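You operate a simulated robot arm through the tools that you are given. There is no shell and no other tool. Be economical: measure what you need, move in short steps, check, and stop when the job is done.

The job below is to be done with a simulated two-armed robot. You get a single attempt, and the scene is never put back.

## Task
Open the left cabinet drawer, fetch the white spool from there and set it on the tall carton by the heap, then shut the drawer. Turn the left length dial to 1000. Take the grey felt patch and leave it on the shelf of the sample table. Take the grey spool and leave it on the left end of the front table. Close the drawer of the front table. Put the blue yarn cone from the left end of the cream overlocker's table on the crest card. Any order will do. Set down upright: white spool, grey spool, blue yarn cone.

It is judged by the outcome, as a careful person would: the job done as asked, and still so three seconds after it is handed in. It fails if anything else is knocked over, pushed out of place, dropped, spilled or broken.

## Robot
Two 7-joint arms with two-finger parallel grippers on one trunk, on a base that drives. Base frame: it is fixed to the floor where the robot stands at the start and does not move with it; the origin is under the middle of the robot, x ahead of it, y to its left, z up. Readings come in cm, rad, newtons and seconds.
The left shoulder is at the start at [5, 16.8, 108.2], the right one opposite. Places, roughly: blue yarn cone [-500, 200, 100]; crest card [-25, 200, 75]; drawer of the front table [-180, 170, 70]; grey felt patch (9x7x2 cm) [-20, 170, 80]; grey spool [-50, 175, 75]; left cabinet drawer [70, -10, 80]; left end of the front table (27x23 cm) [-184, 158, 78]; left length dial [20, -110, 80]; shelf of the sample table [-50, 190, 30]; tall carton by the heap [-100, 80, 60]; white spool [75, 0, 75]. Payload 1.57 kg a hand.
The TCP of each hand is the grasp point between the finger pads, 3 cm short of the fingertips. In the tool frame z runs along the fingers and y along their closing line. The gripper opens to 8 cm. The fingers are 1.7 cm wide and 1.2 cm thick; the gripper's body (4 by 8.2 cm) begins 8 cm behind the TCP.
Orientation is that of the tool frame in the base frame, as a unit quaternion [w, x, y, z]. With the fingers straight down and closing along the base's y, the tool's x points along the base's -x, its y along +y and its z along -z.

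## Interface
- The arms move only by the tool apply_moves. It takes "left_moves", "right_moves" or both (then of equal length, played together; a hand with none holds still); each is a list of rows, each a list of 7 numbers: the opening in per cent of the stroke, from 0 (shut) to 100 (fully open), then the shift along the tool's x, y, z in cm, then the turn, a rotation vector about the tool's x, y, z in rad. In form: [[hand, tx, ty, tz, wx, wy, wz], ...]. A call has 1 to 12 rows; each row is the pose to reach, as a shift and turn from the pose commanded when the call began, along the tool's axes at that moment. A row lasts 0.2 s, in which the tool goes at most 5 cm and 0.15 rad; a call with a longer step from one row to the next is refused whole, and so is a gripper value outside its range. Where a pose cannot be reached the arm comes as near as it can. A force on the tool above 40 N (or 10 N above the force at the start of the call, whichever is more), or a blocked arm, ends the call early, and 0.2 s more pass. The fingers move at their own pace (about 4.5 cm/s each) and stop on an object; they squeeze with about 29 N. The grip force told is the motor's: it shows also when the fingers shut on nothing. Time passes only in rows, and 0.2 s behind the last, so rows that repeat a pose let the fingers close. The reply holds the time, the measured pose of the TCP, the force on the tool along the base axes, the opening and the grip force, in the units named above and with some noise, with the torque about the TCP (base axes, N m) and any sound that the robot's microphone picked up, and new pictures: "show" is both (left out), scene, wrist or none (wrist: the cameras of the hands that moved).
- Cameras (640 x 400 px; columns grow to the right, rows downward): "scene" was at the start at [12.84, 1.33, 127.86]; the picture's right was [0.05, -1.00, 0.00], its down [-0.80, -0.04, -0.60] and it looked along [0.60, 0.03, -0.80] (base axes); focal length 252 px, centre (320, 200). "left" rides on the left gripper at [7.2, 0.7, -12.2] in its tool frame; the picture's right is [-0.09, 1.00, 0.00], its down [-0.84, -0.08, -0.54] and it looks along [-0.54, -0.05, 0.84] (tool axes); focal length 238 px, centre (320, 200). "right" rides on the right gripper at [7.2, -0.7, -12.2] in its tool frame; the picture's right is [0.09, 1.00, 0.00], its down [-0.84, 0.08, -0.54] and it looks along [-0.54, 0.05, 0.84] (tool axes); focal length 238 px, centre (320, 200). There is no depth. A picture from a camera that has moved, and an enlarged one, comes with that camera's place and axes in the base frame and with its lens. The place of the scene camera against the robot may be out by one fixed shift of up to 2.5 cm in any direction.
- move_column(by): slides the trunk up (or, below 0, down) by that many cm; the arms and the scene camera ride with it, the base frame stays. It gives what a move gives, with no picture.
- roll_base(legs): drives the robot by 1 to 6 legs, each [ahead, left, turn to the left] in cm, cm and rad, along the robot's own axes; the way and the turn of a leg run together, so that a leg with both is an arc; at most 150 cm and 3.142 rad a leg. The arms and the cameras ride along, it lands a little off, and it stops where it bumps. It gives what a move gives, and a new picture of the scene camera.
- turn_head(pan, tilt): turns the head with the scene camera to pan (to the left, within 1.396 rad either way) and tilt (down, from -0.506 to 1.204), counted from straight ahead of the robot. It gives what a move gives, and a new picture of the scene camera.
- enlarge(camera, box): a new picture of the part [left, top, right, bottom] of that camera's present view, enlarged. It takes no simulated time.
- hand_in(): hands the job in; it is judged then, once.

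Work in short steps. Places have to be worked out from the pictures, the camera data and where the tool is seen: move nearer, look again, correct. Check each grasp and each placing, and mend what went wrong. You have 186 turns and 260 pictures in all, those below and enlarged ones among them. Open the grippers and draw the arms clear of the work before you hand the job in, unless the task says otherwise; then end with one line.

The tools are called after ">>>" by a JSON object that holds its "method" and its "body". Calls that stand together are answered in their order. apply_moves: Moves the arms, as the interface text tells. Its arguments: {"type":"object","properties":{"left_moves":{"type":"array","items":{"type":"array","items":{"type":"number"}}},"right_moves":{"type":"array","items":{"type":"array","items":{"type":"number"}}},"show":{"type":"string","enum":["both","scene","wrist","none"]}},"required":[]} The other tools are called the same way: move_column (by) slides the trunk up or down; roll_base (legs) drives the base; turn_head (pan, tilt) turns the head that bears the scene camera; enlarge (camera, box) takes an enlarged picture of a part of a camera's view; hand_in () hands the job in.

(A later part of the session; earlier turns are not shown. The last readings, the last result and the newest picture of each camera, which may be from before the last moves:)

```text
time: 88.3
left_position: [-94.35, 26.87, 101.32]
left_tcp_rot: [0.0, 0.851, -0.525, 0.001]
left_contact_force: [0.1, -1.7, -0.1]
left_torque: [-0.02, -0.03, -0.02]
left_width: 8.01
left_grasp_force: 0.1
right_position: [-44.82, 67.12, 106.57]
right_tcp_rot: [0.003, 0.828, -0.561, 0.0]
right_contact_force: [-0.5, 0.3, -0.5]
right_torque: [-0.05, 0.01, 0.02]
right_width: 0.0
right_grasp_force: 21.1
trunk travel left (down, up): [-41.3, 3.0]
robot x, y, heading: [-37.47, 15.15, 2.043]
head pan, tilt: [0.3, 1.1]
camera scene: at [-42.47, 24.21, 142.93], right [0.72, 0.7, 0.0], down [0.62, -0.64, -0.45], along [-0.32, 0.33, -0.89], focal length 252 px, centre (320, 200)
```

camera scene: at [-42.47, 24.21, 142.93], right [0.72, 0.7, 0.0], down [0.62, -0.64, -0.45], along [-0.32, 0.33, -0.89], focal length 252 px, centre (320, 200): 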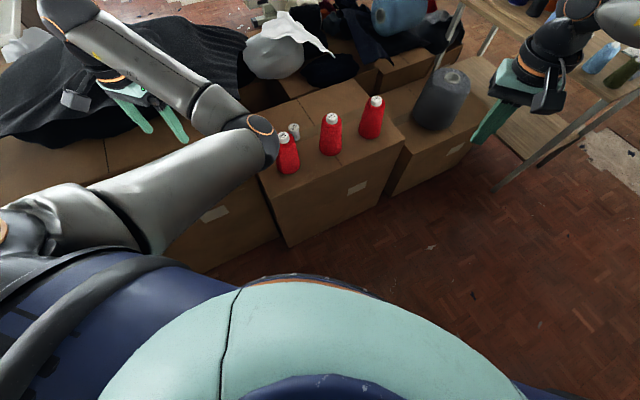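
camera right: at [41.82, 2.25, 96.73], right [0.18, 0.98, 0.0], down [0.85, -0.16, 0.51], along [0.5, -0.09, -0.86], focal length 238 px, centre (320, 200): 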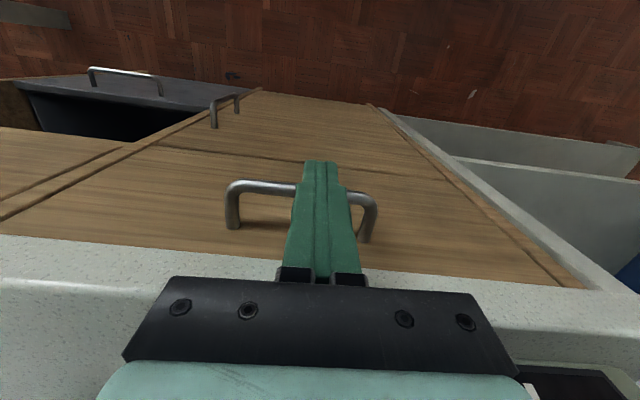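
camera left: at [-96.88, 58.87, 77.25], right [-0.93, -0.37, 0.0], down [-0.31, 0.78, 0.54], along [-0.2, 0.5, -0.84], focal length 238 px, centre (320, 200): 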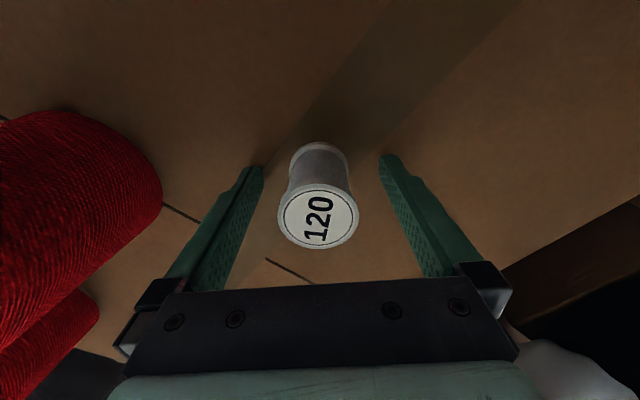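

The left arm reaches a usable parked pose; I'll work mainly with the right arm. Drive to the sample table, facing +y.

>>> {"method": "roll_base", "body": {"legs": [[0, 0, -0.473], [0, -27, 0], [75, 0, 0]]}}

>>> {"method": "turn_head", "body": {"pan": 0, "tilt": 0.7}}

```text
time: 95.2
left_position: [-55.84, 126.25, 101.48]
left_tcp_rot: [0.0, -0.706, 0.708, -0.002]
left_contact_force: [0.1, 0.4, -0.3]
left_torque: [-0.01, -0.01, -0.01]
left_width: 8.02
left_grasp_force: 0.0
right_position: [6.68, 139.3, 106.44]
right_tcp_rot: [-0.002, -0.674, 0.739, 0.0]
right_contact_force: [-0.3, 0.3, -0.2]
right_torque: [-0.01, 0.03, 0.02]
right_width: 0.0
right_grasp_force: 21.6
trunk travel left (down, up): [-41.3, 3.0]
robot x, y, heading: [-10.56, 89.46, 1.573]
head pan, tilt: [0.3, 1.1]
camera scene: at [-11.06, 100.93, 142.92], right [0.95, 0.3, 0.0], down [0.27, -0.85, -0.45], along [-0.14, 0.43, -0.89], focal length 252 px, centre (320, 200)
```

scene: 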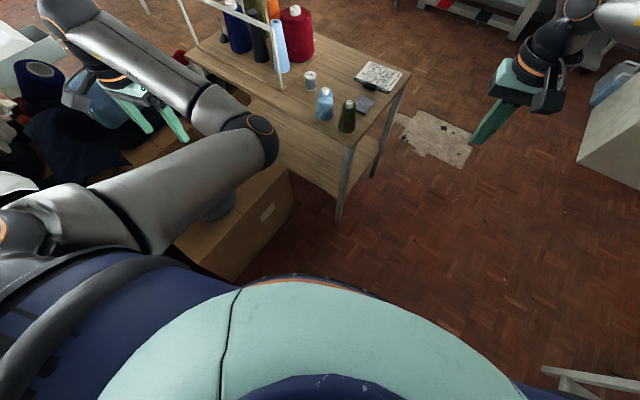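

```text
time: 96.1
left_position: [-55.84, 126.12, 101.44]
left_tcp_rot: [0.0, -0.706, 0.708, -0.002]
left_contact_force: [-1.4, -0.7, 0.2]
left_torque: [-0.03, 0.02, 0.03]
left_width: 7.98
left_grasp_force: 0.0
right_position: [6.73, 139.35, 106.59]
right_tcp_rot: [-0.003, -0.674, 0.739, 0.001]
right_contact_force: [-0.5, -0.2, 0.1]
right_torque: [-0.01, -0.04, 0.01]
right_width: 0.0
right_grasp_force: 21.7
trunk travel left (down, up): [-41.3, 3.0]
robot x, y, heading: [-10.37, 90.0, 1.579]
head pan, tilt: [0.0, 0.7]
camera scene: at [-9.2, 103.37, 145.92], right [1.0, 0.0, 0.0], down [0.0, -0.64, -0.76], along [0.0, 0.76, -0.64], focal length 252 px, centre (320, 200)
```

scene: 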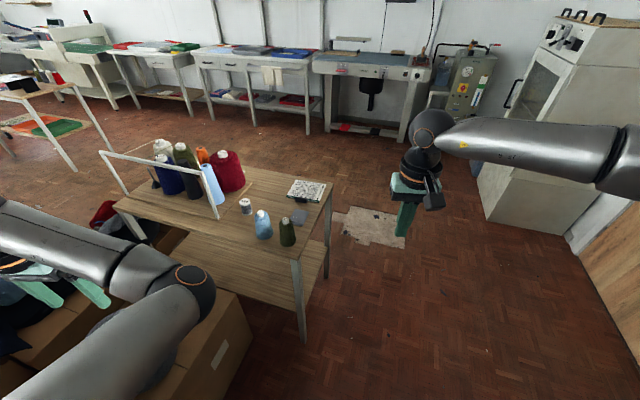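

The table end with card, felt, spool and cones is ahead. Zoom for details.

>>> {"method": "enlarge", "body": {"camera": "scene", "box": [180, 160, 360, 272]}}

```text
3.56 times, centred on (270, 216) of scene
camera zoom: at [-9.2, 103.37, 145.92], right [1.0, 0.0, 0.0], down [0.0, -0.64, -0.76], along [0.0, 0.76, -0.64], focal length 896 px, centre (498, 143)
```

zoom: 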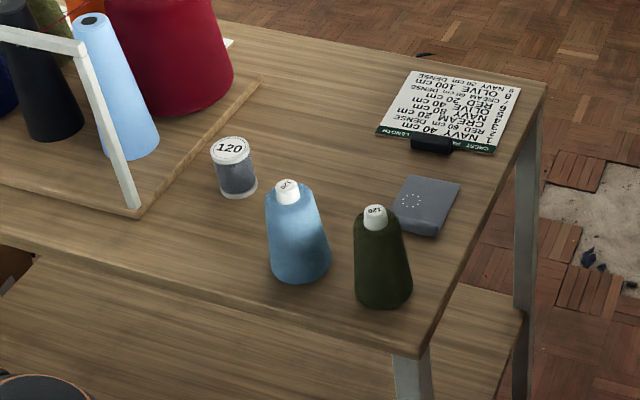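

I'll approach from the table's free right end, facing along its length (heading ≈ 2.81).

>>> {"method": "roll_base", "body": {"legs": [[0, 0, 1.23], [-20, 0, 0], [0, -66, 0]]}}

>>> {"method": "turn_head", "body": {"pan": 0, "tilt": 0.9}}

```text
time: 104.0
left_position: [-19.32, 114.04, 101.32]
left_tcp_rot: [-0.001, 0.987, -0.16, 0.001]
left_contact_force: [-0.6, -0.2, 0.2]
left_torque: [0.0, -0.02, -0.01]
left_width: 7.99
left_grasp_force: 0.0
right_position: [-12.35, 177.58, 106.47]
right_tcp_rot: [0.002, 0.979, -0.205, 0.001]
right_contact_force: [0.2, -1.0, 0.2]
right_torque: [-0.03, -0.01, -0.01]
right_width: 0.01
right_grasp_force: 21.6
trunk travel left (down, up): [-41.3, 3.0]
robot x, y, heading: [29.24, 145.49, 2.826]
head pan, tilt: [0.0, 0.7]
camera scene: at [18.86, 150.65, 145.93], right [0.31, 0.95, 0.0], down [0.61, -0.2, -0.76], along [-0.73, 0.24, -0.64], focal length 252 px, centre (320, 200)
```

scene: 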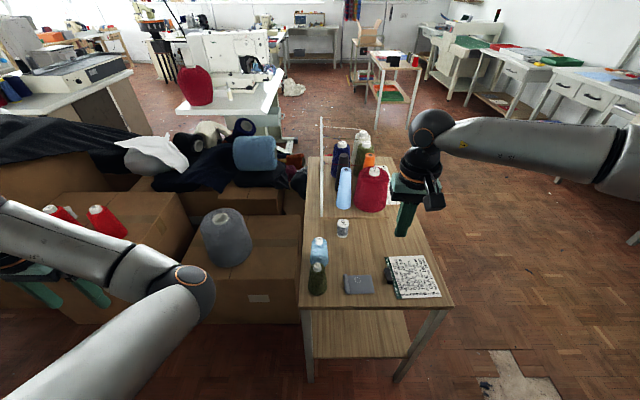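

```text
time: 104.8
left_position: [-19.21, 114.1, 101.32]
left_tcp_rot: [-0.001, 0.987, -0.161, 0.001]
left_contact_force: [-0.1, 0.5, -0.3]
left_torque: [-0.04, 0.0, 0.05]
left_width: 8.01
left_grasp_force: 0.1
right_position: [-12.36, 177.63, 106.53]
right_tcp_rot: [0.002, 0.979, -0.204, 0.001]
right_contact_force: [0.8, -0.5, 0.0]
right_torque: [-0.02, 0.01, 0.03]
right_width: 0.04
right_grasp_force: 21.3
trunk travel left (down, up): [-41.3, 3.0]
robot x, y, heading: [29.34, 145.79, 2.822]
head pan, tilt: [0.0, 0.901]
camera scene: at [19.74, 150.31, 144.32], right [0.31, 0.95, 0.0], down [0.74, -0.24, -0.62], along [-0.59, 0.19, -0.78], focal length 252 px, centre (320, 200)
```

scene: 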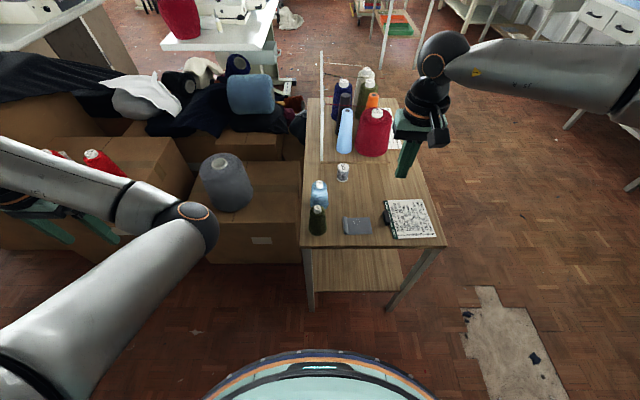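

Great view. Check the right wrist camera for felt and spool geometry.

>>> {"method": "enlarge", "body": {"camera": "right", "box": [0, 0, 640, 400]}}

```text
1.00 times, centred on (320, 200) of right (not enlarged: the box is as wide or as high as the picture)
camera zoom: at [-5.49, 175.29, 118.83], right [-0.31, -0.95, 0.01], down [-0.8, 0.27, 0.54], along [-0.51, 0.17, -0.84], focal length 238 px, centre (320, 200)
```

zoom: 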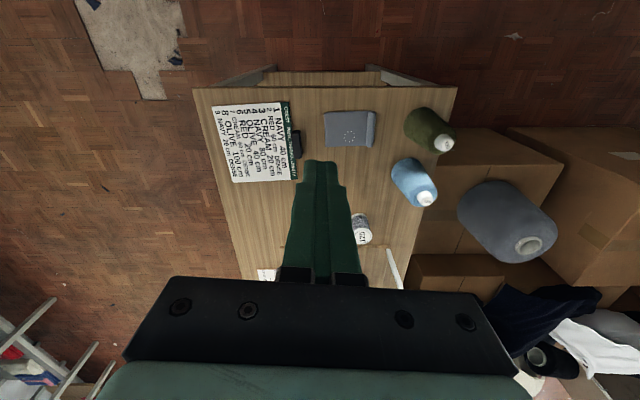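

Estimated felt: centre (-19.4, 174), top z≈74, 7 cm side along the table length. Rotate the right gripper ~86° and move above it.

>>> {"method": "apply_moves", "body": {"right_moves": [[100, -0.5, 0.6, 1, 0, 0, 0.137], [100, -1, 1.2, 2, 0, 0, 0.274], [100, -1.5, 1.8, 3, 0, 0, 0.411], [100, -2, 2.4, 4, 0, 0, 0.548], [100, -2.5, 3, 5, 0, 0, 0.685], [100, -3, 3.6, 6, 0, 0, 0.822], [100, -3.5, 4.2, 7, 0, 0, 0.959], [100, -4, 4.8, 8, 0, 0, 1.096], [100, -4.5, 5.5, 9, 0, 0, 1.233], [100, -5, 6.1, 10, 0, 0, 1.37], [100, -5, 6.1, 11, 0, 0, 1.507], [100, -5, 6.1, 12, 0, 0, 1.507]], "show": "both"}}

```text
time: 107.4
left_position: [-19.19, 114.11, 101.38]
left_tcp_rot: [0.0, 0.987, -0.161, 0.001]
left_contact_force: [0.5, -0.2, -0.2]
left_torque: [-0.03, 0.01, -0.01]
left_width: 7.99
left_grasp_force: 0.0
right_position: [-19.39, 173.81, 94.53]
right_tcp_rot: [-0.002, -0.574, 0.819, -0.003]
right_contact_force: [-0.1, 0.4, -0.4]
right_torque: [-0.02, -0.01, 0.0]
right_width: 8.0
right_grasp_force: 0.0
trunk travel left (down, up): [-41.3, 3.0]
robot x, y, heading: [29.65, 145.3, 2.824]
head pan, tilt: [0.0, 0.901]
camera scene: at [19.73, 150.32, 144.31], right [0.31, 0.95, 0.0], down [0.74, -0.24, -0.62], along [-0.59, 0.19, -0.78], focal length 252 px, centre (320, 200)
camera right: at [-21.18, 166.84, 106.79], right [-0.97, 0.25, 0.0], down [0.21, 0.82, 0.54], along [0.14, 0.52, -0.84], focal length 238 px, centre (320, 200)
```

scene: 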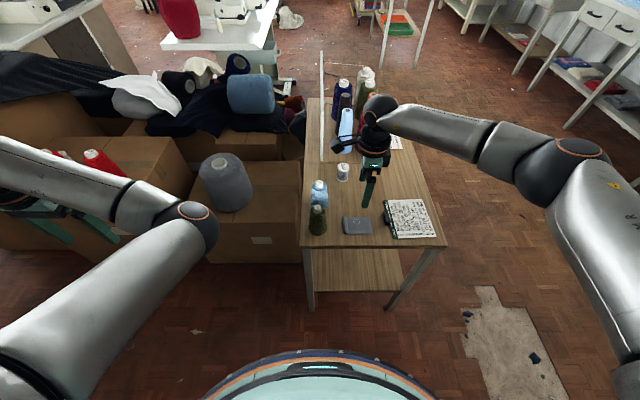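
right: 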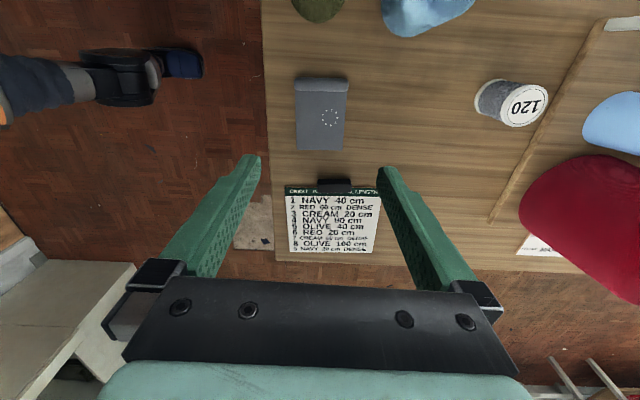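

Aligned directly above the felt. Descend with a slight shift away from the olive cone.

>>> {"method": "apply_moves", "body": {"right_moves": [[100, -1.2, 0, 3, 0, 0, 0], [100, -1.2, 0, 6, 0, 0, 0], [100, -1.2, 0, 9, 0, 0, 0], [100, -1.2, 0, 12, 0, 0, 0], [100, -1.2, 0, 15, 0, 0, 0], [100, -1.2, 0, 17, 0, 0, 0], [100, -1.2, 0, 17, 0, 0, 0]], "show": "wrist"}}

```text
time: 109.0
left_position: [-19.19, 114.06, 101.55]
left_tcp_rot: [-0.001, 0.987, -0.16, 0.0]
left_contact_force: [-0.2, 0.4, -0.9]
left_torque: [0.02, 0.0, -0.01]
left_width: 7.99
left_grasp_force: 0.0
right_position: [-18.92, 175.03, 78.01]
right_tcp_rot: [-0.003, -0.574, 0.819, 0.0]
right_contact_force: [-0.6, 4.3, 28.2]
right_torque: [-0.15, -1.26, 0.13]
right_width: 7.84
right_grasp_force: 0.0
trunk travel left (down, up): [-41.3, 3.0]
robot x, y, heading: [29.02, 145.82, 2.823]
head pan, tilt: [0.0, 0.901]
camera right: at [-20.83, 168.01, 90.3], right [-0.97, 0.25, 0.0], down [0.22, 0.81, 0.54], along [0.13, 0.52, -0.84], focal length 238 px, centre (320, 200)
```

right: 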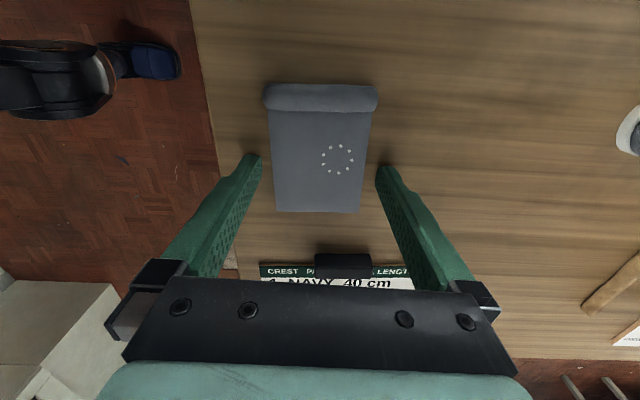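

Unexpected contact at z=78 on one finger. Lift 1.5 cm and look closely.

>>> {"method": "apply_moves", "body": {"right_moves": [[100, 0, 0, -1.0, 0, 0, 0], [100, 0, 0, -1.5, 0, 0, 0]], "show": "none"}}

>>> {"method": "enlarge", "body": {"camera": "right", "box": [200, 60, 440, 210]}}

>>> {"method": "enlarge", "body": {"camera": "scene", "box": [290, 150, 450, 250]}}

```text
time: 109.6
left_position: [-19.3, 114.15, 101.32]
left_tcp_rot: [-0.001, 0.987, -0.161, 0.001]
left_contact_force: [-0.1, -0.1, -0.2]
left_torque: [-0.03, -0.01, 0.01]
left_width: 7.97
left_grasp_force: 0.0
right_position: [-18.91, 174.99, 79.07]
right_tcp_rot: [-0.001, -0.575, 0.818, -0.004]
right_contact_force: [0.1, 0.2, 0.0]
right_torque: [0.02, 0.02, 0.02]
right_width: 8.02
right_grasp_force: 0.0
trunk travel left (down, up): [-41.3, 3.0]
robot x, y, heading: [29.3, 145.53, 2.824]
head pan, tilt: [0.0, 0.901]
```

```text
2.67 times, centred on (320, 135) of right
camera zoom: at [-20.68, 167.93, 91.32], right [-0.97, 0.25, 0.0], down [0.21, 0.82, 0.54], along [0.14, 0.52, -0.84], focal length 636 px, centre (320, 373)
```

zoom: 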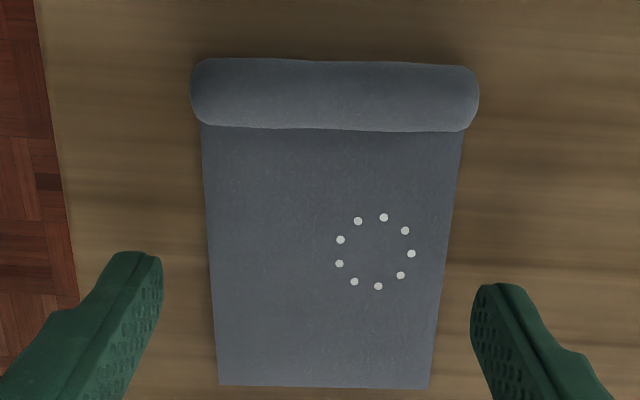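

```text
4.00 times, centred on (370, 200) of scene
camera zoom: at [19.75, 150.31, 144.29], right [0.31, 0.95, 0.0], down [0.74, -0.24, -0.62], along [-0.59, 0.19, -0.78], focal length 1008 px, centre (120, 200)
```

zoom: 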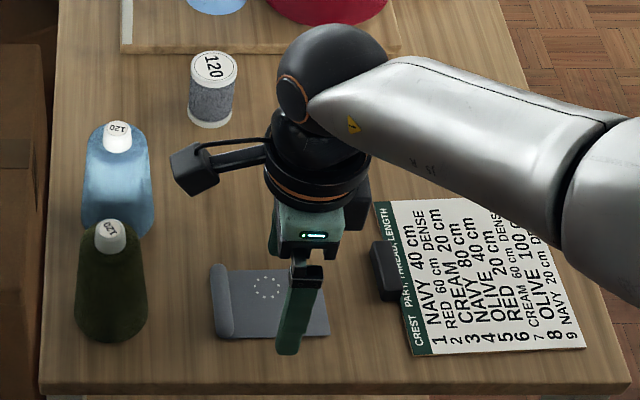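

The felt has a 2 cm roll along one edge and otherwise is thin; table top is z≈75. I'll pinch the roll with fingers closing across the table (original yaw), with the tool tilted forward so I can also slide it onto the shelf. Rotate back first.

>>> {"method": "apply_moves", "body": {"right_moves": [[100, 0, 0, -4, 0, 0, 0], [100, 0, 0, -8, 0, 0, -0.143], [100, 0, 0, -12, 0, 0, -0.286], [100, 0, 0, -15, 0, 0, -0.429], [100, 0, 0, -16, 0, 0, -0.572], [100, 0, 0, -16, 0, 0, -0.715], [100, 0, 0, -16, 0, 0, -0.858], [100, 0, 0, -16, 0, 0, -1.0], [100, 0, 0, -16, 0, 0, -1.143], [80, 0, 0, -16, 0, 0, -1.286], [60, 0, 0, -16, 0, 0, -1.428], [50, 0, 0, -16, 0, 0, -1.571]], "show": "none"}}

>>> {"method": "apply_moves", "body": {"right_moves": [[50, 0, 0, 0, 0, -0.14, 0], [50, 0, 0, 0, 0, -0.28, 0], [50, 0, 0, 0, 0, -0.42, 0], [50, 0, 0, 0, 0, -0.56, 0], [50, 0, 0, 0, 0, -0.7, 0], [50, 0, 0, 0, 0, -0.8, 0], [50, 0, 0, 0, 0, -0.8, 0]], "show": "both"}}

```text
time: 112.2
left_position: [-19.4, 114.04, 101.44]
left_tcp_rot: [-0.002, 0.987, -0.161, 0.001]
left_contact_force: [0.4, 0.7, 0.1]
left_torque: [0.03, -0.01, 0.02]
left_width: 8.0
left_grasp_force: 0.0
right_position: [-19.04, 174.98, 95.04]
right_tcp_rot: [0.003, 0.985, -0.173, 0.001]
right_contact_force: [-0.3, -0.5, 0.2]
right_torque: [-0.01, -0.02, 0.01]
right_width: 4.0
right_grasp_force: 0.1
trunk travel left (down, up): [-41.3, 3.0]
robot x, y, heading: [29.31, 145.71, 2.821]
head pan, tilt: [0.0, 0.901]
```

```text
time: 113.8
left_position: [-19.34, 114.01, 101.44]
left_tcp_rot: [0.0, 0.987, -0.16, 0.001]
left_contact_force: [-1.0, -0.5, 0.2]
left_torque: [0.0, 0.03, -0.01]
left_width: 8.02
left_grasp_force: 0.1
right_position: [-18.78, 175.05, 95.08]
right_tcp_rot: [-0.064, 0.907, -0.16, -0.383]
right_contact_force: [-0.1, -1.0, -0.4]
right_torque: [0.0, -0.03, 0.01]
right_width: 4.0
right_grasp_force: 0.1
trunk travel left (down, up): [-41.3, 3.0]
robot x, y, heading: [29.23, 145.61, 2.82]
head pan, tilt: [0.0, 0.901]
camera scene: at [19.74, 150.31, 144.31], right [0.31, 0.95, 0.0], down [0.74, -0.24, -0.62], along [-0.59, 0.19, -0.78], focal length 252 px, centre (320, 200)
camera right: at [-5.78, 170.93, 98.46], right [-0.28, -0.96, -0.06], down [-0.21, 0.0, 0.98], along [-0.94, 0.29, -0.2], focal length 238 px, centre (320, 200)
```

scene: 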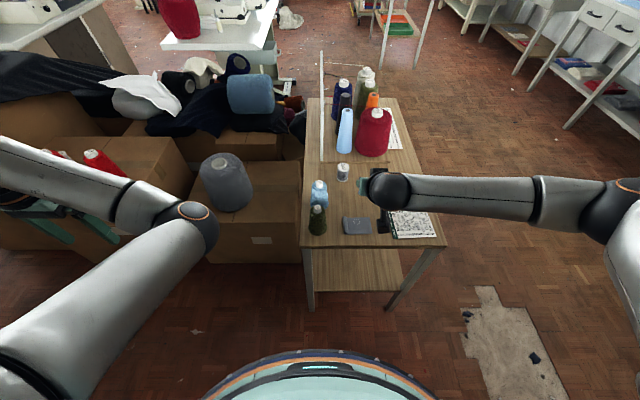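
right: 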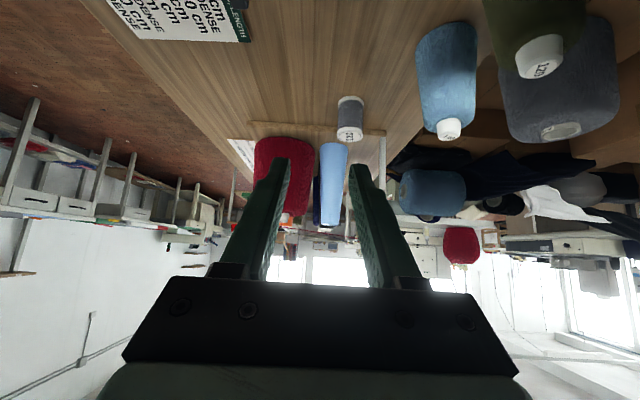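

Tilt achieved. Move over the roll (≈(-20.3, 170.3)) and descend partway, then check.

>>> {"method": "apply_moves", "body": {"right_moves": [[50, 0.6, 2.5, -0.6, 0, 0, 0], [50, 1.3, 5, -1.3, 0, 0, 0], [50, 3.4, 5, 0.8, 0, 0, 0], [50, 5.5, 5, 2.8, 0, 0, 0], [50, 7.6, 5, 4.9, 0, 0, 0], [50, 9.7, 4.9, 6.9, 0, 0, 0], [50, 9.7, 4.9, 6.9, 0, 0, 0]], "show": "wrist"}}

>>> {"method": "enlarge", "body": {"camera": "scene", "box": [290, 150, 450, 250]}}

```text
time: 115.4
left_position: [-19.33, 114.08, 101.4]
left_tcp_rot: [0.0, 0.987, -0.16, 0.001]
left_contact_force: [0.7, -0.1, 0.1]
left_torque: [-0.02, -0.02, 0.01]
left_width: 8.0
left_grasp_force: 0.0
right_position: [-18.91, 169.82, 83.54]
right_tcp_rot: [-0.065, 0.907, -0.16, -0.384]
right_contact_force: [-0.3, -0.1, 0.2]
right_torque: [-0.01, 0.01, 0.01]
right_width: 4.01
right_grasp_force: 0.0
trunk travel left (down, up): [-41.3, 3.0]
robot x, y, heading: [29.3, 146.03, 2.827]
head pan, tilt: [0.0, 0.901]
camera right: at [-5.7, 165.71, 86.82], right [-0.28, -0.96, -0.06], down [-0.21, 0.0, 0.98], along [-0.94, 0.29, -0.2], focal length 238 px, centre (320, 200)
```

right: 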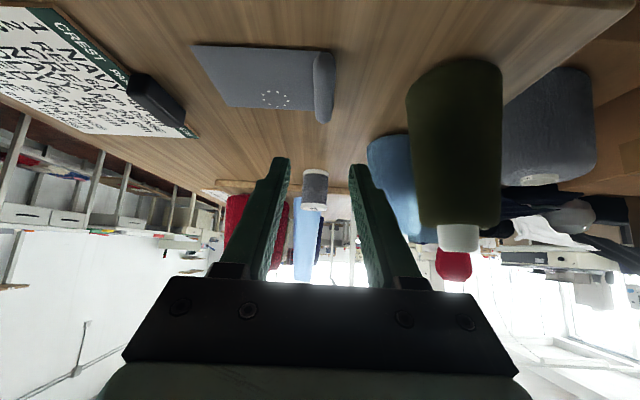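

```text
4.00 times, centred on (370, 200) of scene
camera zoom: at [19.76, 150.33, 144.31], right [0.31, 0.95, 0.0], down [0.74, -0.24, -0.62], along [-0.59, 0.19, -0.78], focal length 1008 px, centre (120, 200)
```

zoom: 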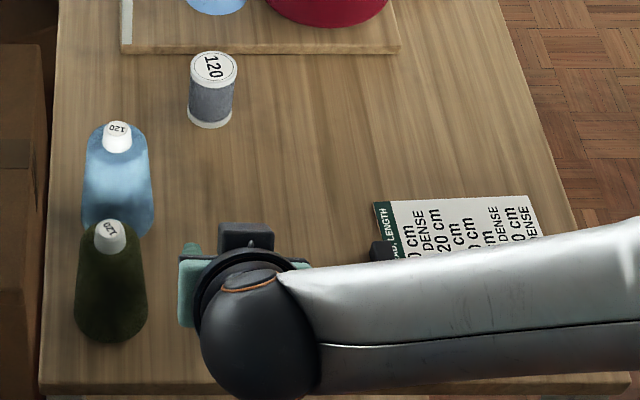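

Roll confirmed at (-20.2, 170.5), centred between the fingers. Descend and close.

>>> {"method": "apply_moves", "body": {"right_moves": [[50, 1.2, -0.15, 1.2, 0, 0, 0], [50, 2.4, -0.15, 2.35, 0, 0, 0], [50, 3.3, -0.15, 3.2, 0, 0, 0], [50, 3.8, -0.15, 3.7, 0, 0, 0], [0, 3.8, -0.15, 3.7, 0, 0, 0], [0, 3.8, -0.15, 3.7, 0, 0, 0], [0, 3.8, -0.15, 3.7, 0, 0, 0]], "show": "wrist"}}

```text
time: 117.0
left_position: [-19.21, 114.07, 101.52]
left_tcp_rot: [-0.001, 0.987, -0.161, 0.0]
left_contact_force: [-0.1, 0.5, 0.4]
left_torque: [-0.03, 0.01, -0.02]
left_width: 7.99
left_grasp_force: 0.0
right_position: [-18.9, 169.82, 78.16]
right_tcp_rot: [-0.064, 0.907, -0.16, -0.384]
right_contact_force: [-1.7, 3.0, 11.4]
right_torque: [0.2, 0.19, 0.17]
right_width: 1.36
right_grasp_force: 25.3
trunk travel left (down, up): [-41.3, 3.0]
robot x, y, heading: [29.19, 145.96, 2.823]
head pan, tilt: [0.0, 0.901]
camera right: at [-5.84, 165.8, 81.53], right [-0.28, -0.96, -0.06], down [-0.21, 0.0, 0.98], along [-0.94, 0.28, -0.2], focal length 238 px, centre (320, 200)
```

right: 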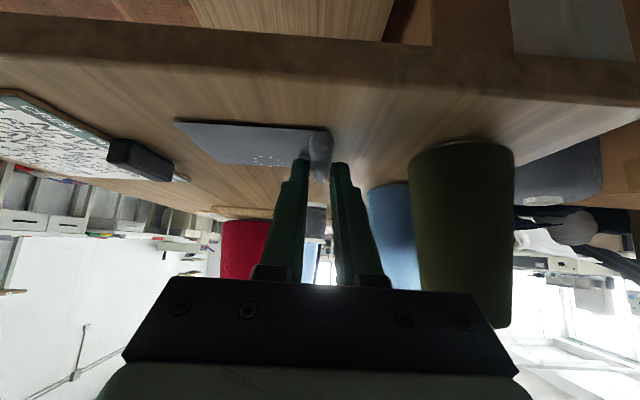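

Gripped at 1.4 cm. Lift to check the hold.

>>> {"method": "apply_moves", "body": {"right_moves": [[0, -1, 0, -1, 0, 0, 0], [0, -2.5, 0, -2.5, 0, 0, 0], [0, -5, 0, -5, 0, 0, 0], [0, -7.2, 0, -7, 0, 0, 0], [0, -7.2, 0, -7, 0, 0, 0]], "show": "wrist"}}

```text
time: 118.2
left_position: [-19.38, 114.16, 101.42]
left_tcp_rot: [0.0, 0.987, -0.161, 0.001]
left_contact_force: [0.6, 0.5, -0.4]
left_torque: [-0.02, -0.03, 0.0]
left_width: 8.0
left_grasp_force: 0.0
right_position: [-18.92, 169.88, 88.01]
right_tcp_rot: [-0.064, 0.908, -0.16, -0.382]
right_contact_force: [-0.2, 0.5, 0.4]
right_torque: [-0.03, 0.05, -0.01]
right_width: 1.3
right_grasp_force: 28.9
trunk travel left (down, up): [-41.3, 3.0]
robot x, y, heading: [29.29, 145.72, 2.823]
head pan, tilt: [0.0, 0.901]
camera right: at [-5.82, 165.68, 91.48], right [-0.28, -0.96, -0.06], down [-0.21, 0.0, 0.98], along [-0.94, 0.29, -0.2], focal length 238 px, centre (320, 200)
```

right: 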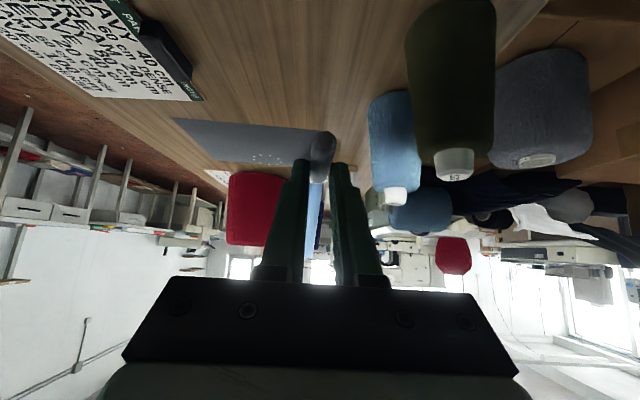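

The felt is held level. Back away from the table end, shift right 5 cm, then lower the column to shelf level.

>>> {"method": "roll_base", "body": {"legs": [[-30, 0, 0], [0, -5, 0]]}}

>>> {"method": "move_column", "body": {"by": -38}}

>>> {"method": "turn_head", "body": {"pan": -0.1, "tilt": 0.6}}

>>> {"method": "enlarge", "body": {"camera": "right", "box": [0, 0, 640, 400]}}

```text
time: 120.7
left_position: [10.78, 109.73, 101.48]
left_tcp_rot: [0.0, 0.987, -0.163, 0.0]
left_contact_force: [0.4, 0.2, 0.2]
left_torque: [-0.01, 0.04, -0.01]
left_width: 7.99
left_grasp_force: 0.0
right_position: [11.58, 165.33, 88.08]
right_tcp_rot: [-0.065, 0.907, -0.163, -0.382]
right_contact_force: [-0.8, 1.2, -0.3]
right_torque: [-0.01, 0.0, 0.01]
right_width: 1.3
right_grasp_force: 28.7
trunk travel left (down, up): [-41.3, 3.0]
robot x, y, heading: [59.71, 140.75, 2.817]
head pan, tilt: [0.0, 0.901]
camera scene: at [50.13, 145.67, 144.31], right [0.32, 0.95, 0.0], down [0.74, -0.25, -0.62], along [-0.59, 0.2, -0.78], focal length 252 px, centre (320, 200)
```

scene: 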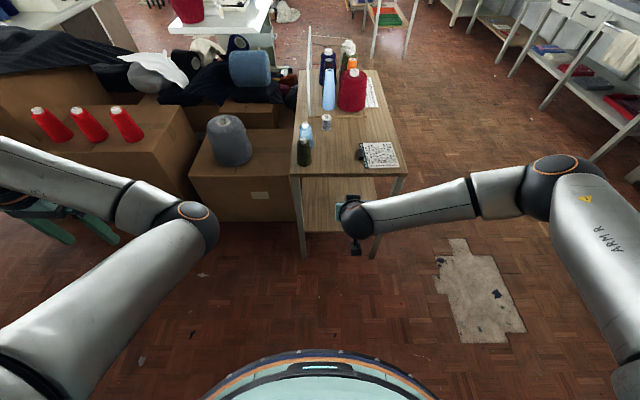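

```text
time: 124.4
left_position: [10.93, 109.64, 63.54]
left_tcp_rot: [0.0, 0.987, -0.163, 0.001]
left_contact_force: [0.4, 0.5, -0.8]
left_torque: [0.02, -0.01, 0.0]
left_width: 8.01
left_grasp_force: 0.0
right_position: [11.54, 165.27, 50.15]
right_tcp_rot: [-0.066, 0.907, -0.162, -0.382]
right_contact_force: [0.1, 0.0, 0.4]
right_torque: [0.02, -0.01, 0.01]
right_width: 1.28
right_grasp_force: 29.0
trunk travel left (down, up): [-3.3, 41.0]
robot x, y, heading: [59.72, 140.68, 2.818]
head pan, tilt: [0.0, 0.901]
```

```text
time: 125.2
left_position: [10.94, 109.55, 63.39]
left_tcp_rot: [-0.001, 0.987, -0.163, 0.0]
left_contact_force: [-0.1, 1.0, 0.6]
left_torque: [0.02, -0.02, -0.01]
left_width: 7.97
left_grasp_force: 0.0
right_position: [11.4, 165.27, 50.01]
right_tcp_rot: [-0.067, 0.907, -0.163, -0.383]
right_contact_force: [0.8, -0.1, 0.0]
right_torque: [-0.04, -0.03, -0.01]
right_width: 1.28
right_grasp_force: 29.1
trunk travel left (down, up): [-3.3, 41.0]
robot x, y, heading: [59.5, 140.71, 2.816]
head pan, tilt: [-0.099, 0.6]
camera scene: at [49.19, 146.78, 108.78], right [0.41, 0.91, 0.0], down [0.52, -0.23, -0.82], along [-0.75, 0.34, -0.57], focal length 252 px, centre (320, 200)
```

scene: 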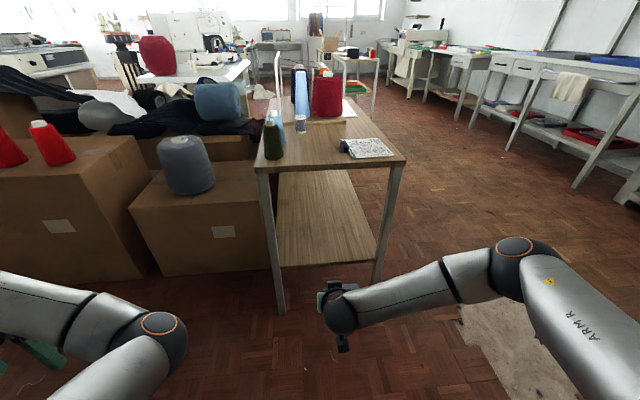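

```text
1.00 times, centred on (320, 200) of right (not enlarged: the box is as wide or as high as the picture)
camera zoom: at [24.59, 161.02, 53.45], right [-0.28, -0.96, -0.06], down [-0.21, 0.0, 0.98], along [-0.94, 0.29, -0.2], focal length 238 px, centre (320, 200)
```

zoom: 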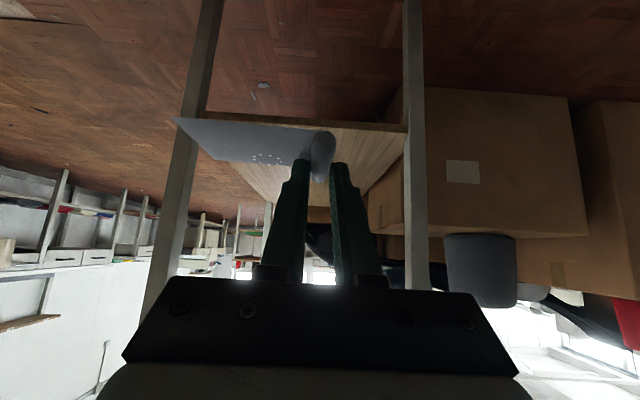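

Shelf is at z≈33.5 and the approach lane is clear. Lower to just above shelf level, then drive in.

>>> {"method": "move_column", "body": {"by": -3}}

>>> {"method": "apply_moves", "body": {"right_moves": [[0, 1.5, 0, 1.5, 0, 0, 0], [0, 3.5, 0, 3.4, 0, 0, 0], [0, 4.6, 0, 4.5, 0, 0, 0], [0, 4.6, 0, 4.5, 0, 0, 0]], "show": "wrist"}}

```text
time: 126.0
left_position: [10.89, 109.59, 60.32]
left_tcp_rot: [0.0, 0.987, -0.163, 0.001]
left_contact_force: [-0.5, 0.6, 0.2]
left_torque: [-0.03, -0.04, 0.02]
left_width: 7.99
left_grasp_force: 0.1
right_position: [11.41, 165.2, 47.03]
right_tcp_rot: [-0.066, 0.907, -0.163, -0.383]
right_contact_force: [-0.5, -0.1, 0.3]
right_torque: [-0.01, -0.01, 0.02]
right_width: 1.28
right_grasp_force: 29.3
trunk travel left (down, up): [-0.3, 44.0]
robot x, y, heading: [59.55, 140.81, 2.819]
head pan, tilt: [-0.099, 0.6]
```

```text
time: 127.0
left_position: [10.9, 109.56, 60.49]
left_tcp_rot: [0.0, 0.987, -0.163, 0.002]
left_contact_force: [0.1, -0.3, -0.4]
left_torque: [0.02, 0.03, 0.02]
left_width: 8.01
left_grasp_force: 0.1
right_position: [11.5, 165.23, 40.7]
right_tcp_rot: [-0.066, 0.907, -0.162, -0.383]
right_contact_force: [0.2, 0.6, -0.8]
right_torque: [-0.03, -0.03, -0.01]
right_width: 1.27
right_grasp_force: 28.8
trunk travel left (down, up): [-0.3, 44.0]
robot x, y, heading: [59.58, 140.96, 2.822]
head pan, tilt: [-0.099, 0.6]
camera right: at [24.54, 161.08, 44.04], right [-0.28, -0.96, -0.06], down [-0.21, 0.0, 0.98], along [-0.94, 0.29, -0.2], focal length 238 px, centre (320, 200)
```

right: 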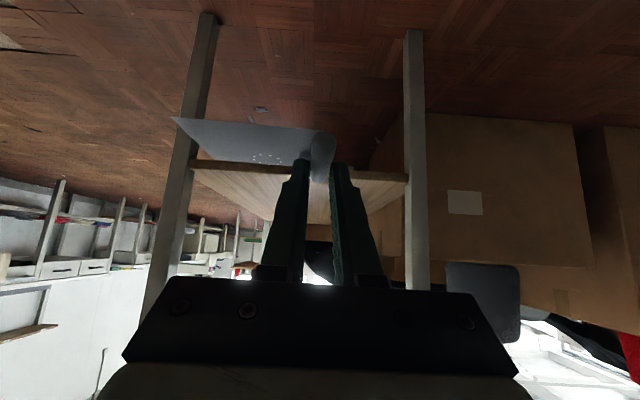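

Lane good. Drive in 27 cm.

>>> {"method": "roll_base", "body": {"legs": [[27, 0, 0]]}}

>>> {"method": "enlarge", "body": {"camera": "right", "box": [0, 0, 640, 400]}}

```text
time: 128.9
left_position: [-14.34, 117.51, 60.31]
left_tcp_rot: [-0.001, 0.987, -0.159, 0.0]
left_contact_force: [-1.0, -0.9, -0.1]
left_torque: [-0.01, -0.01, 0.0]
left_width: 8.0
left_grasp_force: 0.0
right_position: [-14.21, 173.34, 40.51]
right_tcp_rot: [-0.065, 0.908, -0.16, -0.383]
right_contact_force: [-0.2, -0.2, -0.6]
right_torque: [0.0, -0.02, 0.02]
right_width: 1.3
right_grasp_force: 29.0
trunk travel left (down, up): [-0.3, 44.0]
robot x, y, heading: [34.3, 149.07, 2.827]
head pan, tilt: [-0.099, 0.6]
camera scene: at [23.66, 155.07, 105.79], right [0.4, 0.92, 0.0], down [0.52, -0.23, -0.83], along [-0.76, 0.33, -0.56], focal length 252 px, centre (320, 200)
```

scene: 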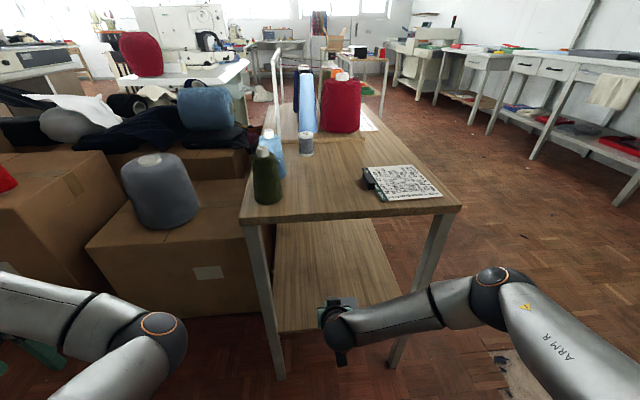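

```text
1.00 times, centred on (320, 200) of right (not enlarged: the box is as wide or as high as the picture)
camera zoom: at [-1.1, 169.19, 44.06], right [-0.28, -0.96, -0.06], down [-0.21, 0.0, 0.98], along [-0.94, 0.28, -0.2], focal length 238 px, centre (320, 200)
```

zoom: 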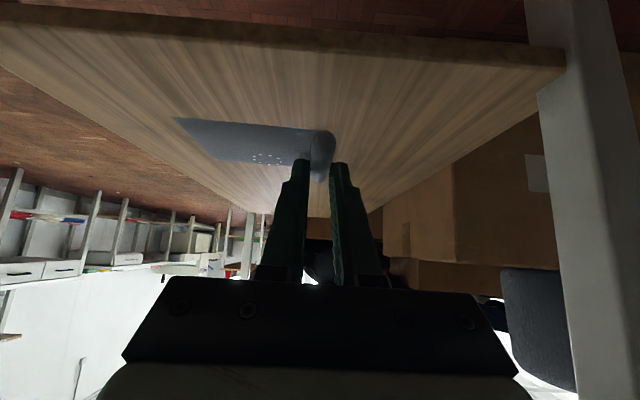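

Only ~2 cm inside the shelf end; move 5 cm further in with the arm, then lower until contact.

>>> {"method": "apply_moves", "body": {"right_moves": [[0, -1.2, 0, 1.2, 0, 0, 0], [0, -2.4, 0, 2.4, 0, 0, 0], [0, -3.5, 0, 3.6, 0, 0, 0], [0, -2.4, 0, 4.7, 0, 0, 0], [0, -1.4, 0, 5.7, 0, 0, 0], [0, -0.9, 0, 6.2, 0, 0, 0], [0, -0.6, 0, 6.5, 0, 0, 0], [0, -0.4, 0, 6.7, 0, 0, 0]], "show": "wrist"}}

```text
time: 130.7
left_position: [-14.46, 117.47, 60.35]
left_tcp_rot: [-0.001, 0.987, -0.159, 0.001]
left_contact_force: [0.1, 0.8, -0.1]
left_torque: [0.01, 0.02, 0.0]
left_width: 8.0
left_grasp_force: 0.1
right_position: [-18.94, 174.84, 36.22]
right_tcp_rot: [-0.063, 0.908, -0.158, -0.382]
right_contact_force: [0.4, 0.3, -0.6]
right_torque: [0.0, 0.0, 0.01]
right_width: 1.28
right_grasp_force: 28.9
trunk travel left (down, up): [-0.3, 44.0]
robot x, y, heading: [34.26, 149.21, 2.829]
head pan, tilt: [-0.099, 0.6]
camera right: at [-5.84, 170.86, 39.62], right [-0.28, -0.96, -0.06], down [-0.21, 0.0, 0.98], along [-0.94, 0.28, -0.2], focal length 238 px, centre (320, 200)
```

right: 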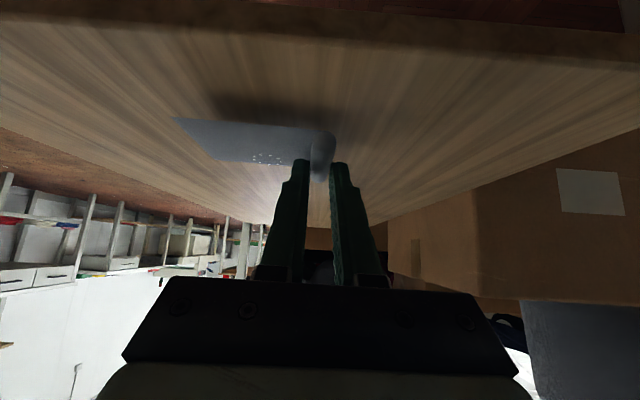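

Not in contact yet; lower gently further.

>>> {"method": "apply_moves", "body": {"right_moves": [[0, 0.3, 0, 0.3, 0, 0, 0], [0, 0.6, 0, 0.6, 0, 0, 0], [0, 0.9, 0, 0.9, 0, 0, 0], [0, 1.2, 0, 1.2, 0, 0, 0]], "show": "wrist"}}

```text
time: 131.7
left_position: [-14.28, 117.43, 60.52]
left_tcp_rot: [-0.002, 0.987, -0.16, 0.0]
left_contact_force: [-0.1, -0.7, -0.8]
left_torque: [-0.01, 0.01, -0.02]
left_width: 8.01
left_grasp_force: 0.1
right_position: [-19.12, 174.98, 34.92]
right_tcp_rot: [-0.066, 0.906, -0.159, -0.386]
right_contact_force: [17.2, -1.9, 29.8]
right_torque: [0.12, -0.35, -0.1]
right_width: 1.28
right_grasp_force: 28.8
trunk travel left (down, up): [-0.3, 44.0]
robot x, y, heading: [34.25, 149.38, 2.826]
head pan, tilt: [-0.099, 0.6]
camera right: at [-5.96, 170.88, 38.29], right [-0.28, -0.96, -0.06], down [-0.2, 0.0, 0.98], along [-0.94, 0.28, -0.19], focal length 238 px, centre (320, 200)
```

right: 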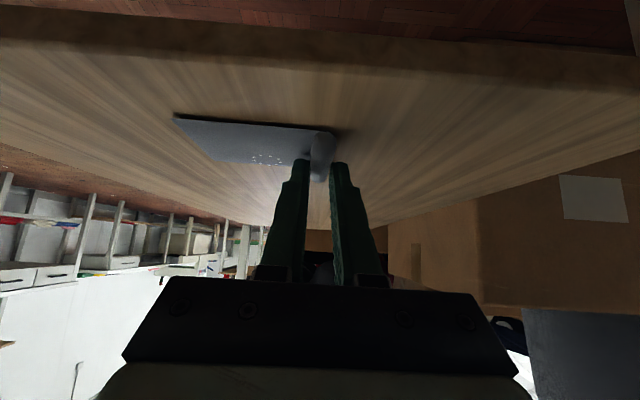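

Contact felt. Open the fingers a moderate amount, lift straight and retreat.

>>> {"method": "apply_moves", "body": {"right_moves": [[0, -0.3, 0, -0.3, 0, 0, 0], [25, -0.3, 0, -0.3, 0, 0, 0], [40, -0.3, 0, -0.3, 0, 0, 0], [40, -0.3, 0, -0.3, 0, 0, 0], [40, -1.5, 0, -1.5, 0, 0, 0], [40, -3, 0, -3, 0, 0, 0], [40, -4.5, 0, -4.5, 0, 0, 0]], "show": "wrist"}}

```text
time: 133.3
left_position: [-14.38, 117.43, 60.46]
left_tcp_rot: [0.0, 0.987, -0.159, 0.001]
left_contact_force: [0.2, 0.1, -0.7]
left_torque: [-0.01, 0.01, -0.03]
left_width: 8.02
left_grasp_force: 0.1
right_position: [-18.88, 175.06, 40.95]
right_tcp_rot: [-0.064, 0.908, -0.16, -0.382]
right_contact_force: [0.3, -0.6, -0.4]
right_torque: [0.02, 0.0, 0.01]
right_width: 3.18
right_grasp_force: 0.0
trunk travel left (down, up): [-0.3, 44.0]
robot x, y, heading: [34.05, 149.4, 2.828]
head pan, tilt: [-0.099, 0.6]
camera right: at [-5.77, 170.99, 44.34], right [-0.28, -0.96, -0.06], down [-0.21, 0.0, 0.98], along [-0.94, 0.28, -0.2], focal length 238 px, centre (320, 200)
```

right: 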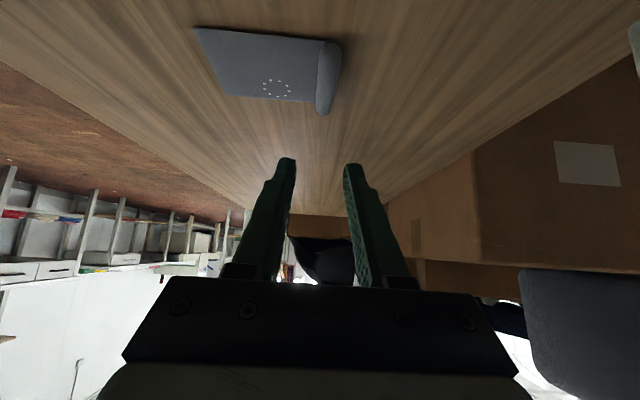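

Felt lies flat on the shelf. Back out, raise the column, and straighten the right tool.

>>> {"method": "roll_base", "body": {"legs": [[-30, 0, 0]]}}

>>> {"method": "move_column", "body": {"by": 40}}

>>> {"method": "apply_moves", "body": {"right_moves": [[100, -1, 0, -1, 0, 0.14, 0], [100, -2, 0, -2, 0, 0.28, 0], [100, -3, 0, -3, 0, 0.42, 0], [100, -4, 0, -4, 0, 0.56, 0], [100, -5, 0, -5, 0, 0.7, 0], [100, -6, 0, -6, 0, 0.8, 0], [100, -7, 0, -7, 0, 0.8, 0], [100, -8, 0, -8, 0, 0.8, 0]], "show": "none"}}

>>> {"method": "turn_head", "body": {"pan": -0.1, "tilt": 0.85}}

```text
time: 135.3
left_position: [14.72, 107.94, 60.33]
left_tcp_rot: [0.0, 0.988, -0.157, 0.001]
left_contact_force: [0.2, -0.1, -0.5]
left_torque: [0.02, -0.02, 0.0]
left_width: 7.99
left_grasp_force: 0.1
right_position: [9.84, 165.44, 41.0]
right_tcp_rot: [-0.063, 0.908, -0.157, -0.383]
right_contact_force: [-1.1, 0.2, 0.7]
right_torque: [-0.03, 0.01, 0.0]
right_width: 3.21
right_grasp_force: 0.0
trunk travel left (down, up): [-0.3, 44.0]
robot x, y, heading: [62.65, 140.15, 2.833]
head pan, tilt: [-0.099, 0.6]
camera scene: at [52.54, 145.71, 105.79], right [0.4, 0.92, 0.0], down [0.52, -0.22, -0.83], along [-0.76, 0.33, -0.56], focal length 252 px, centre (320, 200)
```

scene: 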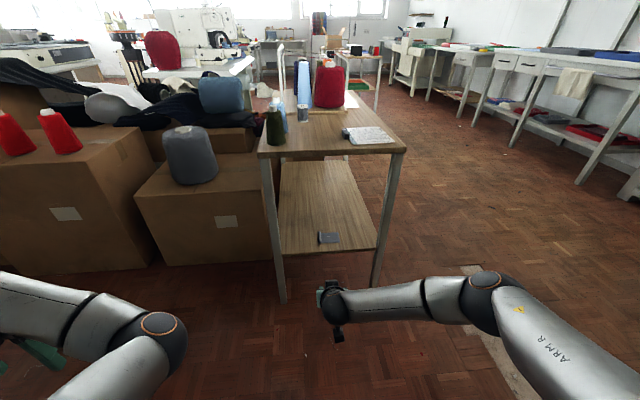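

```text
time: 139.2
left_position: [14.7, 107.95, 100.43]
left_tcp_rot: [0.0, 0.988, -0.158, 0.001]
left_contact_force: [0.2, 0.9, -0.2]
left_torque: [0.0, 0.0, 0.01]
left_width: 8.0
left_grasp_force: 0.1
right_position: [9.8, 165.55, 80.95]
right_tcp_rot: [-0.063, 0.908, -0.158, -0.382]
right_contact_force: [0.2, 0.4, 0.3]
right_torque: [0.02, -0.01, -0.01]
right_width: 3.19
right_grasp_force: 0.0
trunk travel left (down, up): [-40.3, 4.0]
robot x, y, heading: [63.18, 140.04, 2.831]
head pan, tilt: [-0.099, 0.6]
```

```text
time: 141.0
left_position: [14.62, 108.05, 100.46]
left_tcp_rot: [0.0, 0.988, -0.158, 0.001]
left_contact_force: [-0.3, -0.4, -0.5]
left_torque: [0.02, -0.01, 0.01]
left_width: 8.01
left_grasp_force: 0.0
right_position: [10.02, 165.64, 92.23]
right_tcp_rot: [0.002, 0.986, -0.169, 0.001]
right_contact_force: [-0.2, -0.4, -0.7]
right_torque: [0.02, 0.03, 0.01]
right_width: 8.0
right_grasp_force: 0.1
trunk travel left (down, up): [-40.3, 4.0]
robot x, y, heading: [62.89, 139.63, 2.83]
head pan, tilt: [-0.099, 0.6]
```

```text
time: 141.7
left_position: [14.75, 107.9, 100.36]
left_tcp_rot: [0.0, 0.987, -0.158, 0.001]
left_contact_force: [-0.1, 0.3, 0.2]
left_torque: [0.0, -0.03, 0.01]
left_width: 8.01
left_grasp_force: 0.0
right_position: [10.11, 165.53, 92.32]
right_tcp_rot: [0.003, 0.986, -0.17, 0.002]
right_contact_force: [-0.9, -0.3, 0.4]
right_torque: [0.01, 0.01, 0.0]
right_width: 8.0
right_grasp_force: 0.1
trunk travel left (down, up): [-40.3, 4.0]
robot x, y, heading: [63.38, 139.89, 2.832]
head pan, tilt: [-0.099, 0.85]
camera scene: at [53.48, 145.3, 143.71], right [0.4, 0.92, 0.0], down [0.69, -0.3, -0.66], along [-0.61, 0.26, -0.75], focal length 252 px, centre (320, 200)
```

scene: 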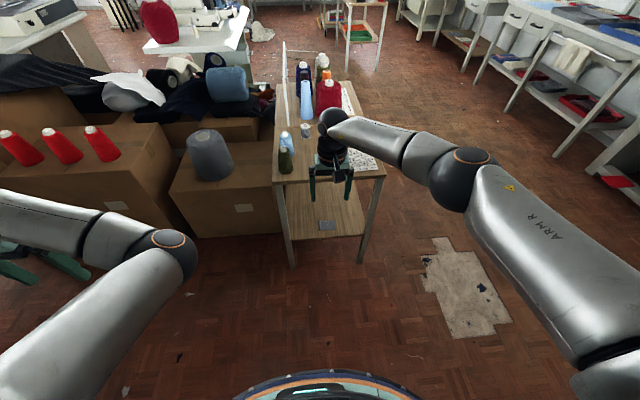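

Felt confirmed on the shelf. Grey spool is about (-40.5, 177.2); drive in so the right hand comes above it.

>>> {"method": "apply_moves", "body": {"right_moves": [[100, 0, 0, -4, 0, 0, 0], [100, 0, 0, -6, 0, 0, 0]], "show": "none"}}

>>> {"method": "roll_base", "body": {"legs": [[42, 3.5, 0]]}}

>>> {"method": "enlarge", "body": {"camera": "right", "box": [0, 0, 640, 400]}}

```text
time: 142.3
left_position: [14.65, 108.04, 100.42]
left_tcp_rot: [-0.001, 0.988, -0.157, 0.001]
left_contact_force: [-0.4, 0.0, 0.0]
left_torque: [-0.08, -0.01, -0.01]
left_width: 7.99
left_grasp_force: 0.1
right_position: [10.11, 165.5, 98.42]
right_tcp_rot: [0.003, 0.986, -0.169, 0.001]
right_contact_force: [-0.4, 0.2, 0.3]
right_torque: [0.03, -0.02, 0.01]
right_width: 7.99
right_grasp_force: 0.0
trunk travel left (down, up): [-40.3, 4.0]
robot x, y, heading: [62.66, 140.08, 2.833]
head pan, tilt: [-0.099, 0.85]
```

```text
time: 144.9
left_position: [-26.17, 117.19, 100.41]
left_tcp_rot: [-0.001, 0.988, -0.155, 0.0]
left_contact_force: [-0.5, -0.4, -0.4]
left_torque: [-0.01, 0.0, 0.03]
left_width: 7.99
left_grasp_force: 0.1
right_position: [-31.06, 174.68, 98.24]
right_tcp_rot: [0.003, 0.986, -0.168, 0.001]
right_contact_force: [-0.5, 0.5, 0.6]
right_torque: [-0.02, -0.03, 0.01]
right_width: 7.99
right_grasp_force: 0.0
trunk travel left (down, up): [-40.3, 4.0]
robot x, y, heading: [22.3, 149.46, 2.841]
head pan, tilt: [-0.099, 0.85]
camera scene: at [12.43, 154.66, 143.69], right [0.39, 0.92, 0.0], down [0.69, -0.3, -0.66], along [-0.61, 0.26, -0.75], focal length 252 px, centre (320, 200)
```

scene: 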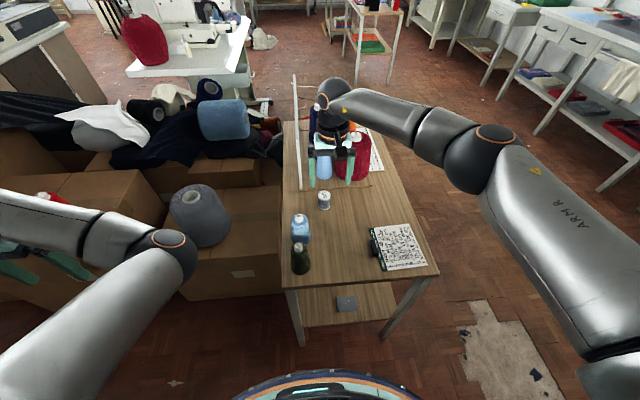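

```text
1.00 times, centred on (320, 200) of right (not enlarged: the box is as wide or as high as the picture)
camera zoom: at [-24.1, 172.93, 110.49], right [-0.24, -0.97, 0.01], down [-0.82, 0.21, 0.54], along [-0.52, 0.13, -0.84], focal length 238 px, centre (320, 200)
```

zoom: 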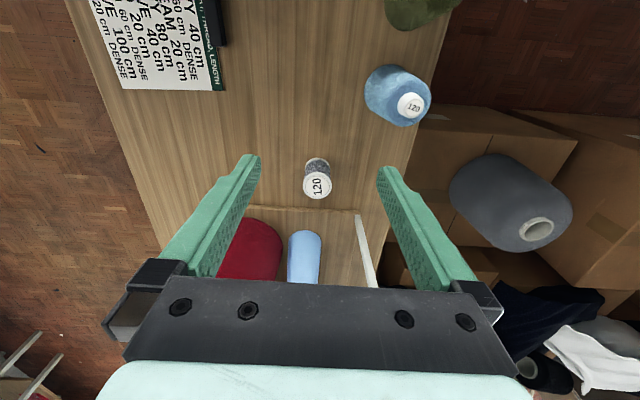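

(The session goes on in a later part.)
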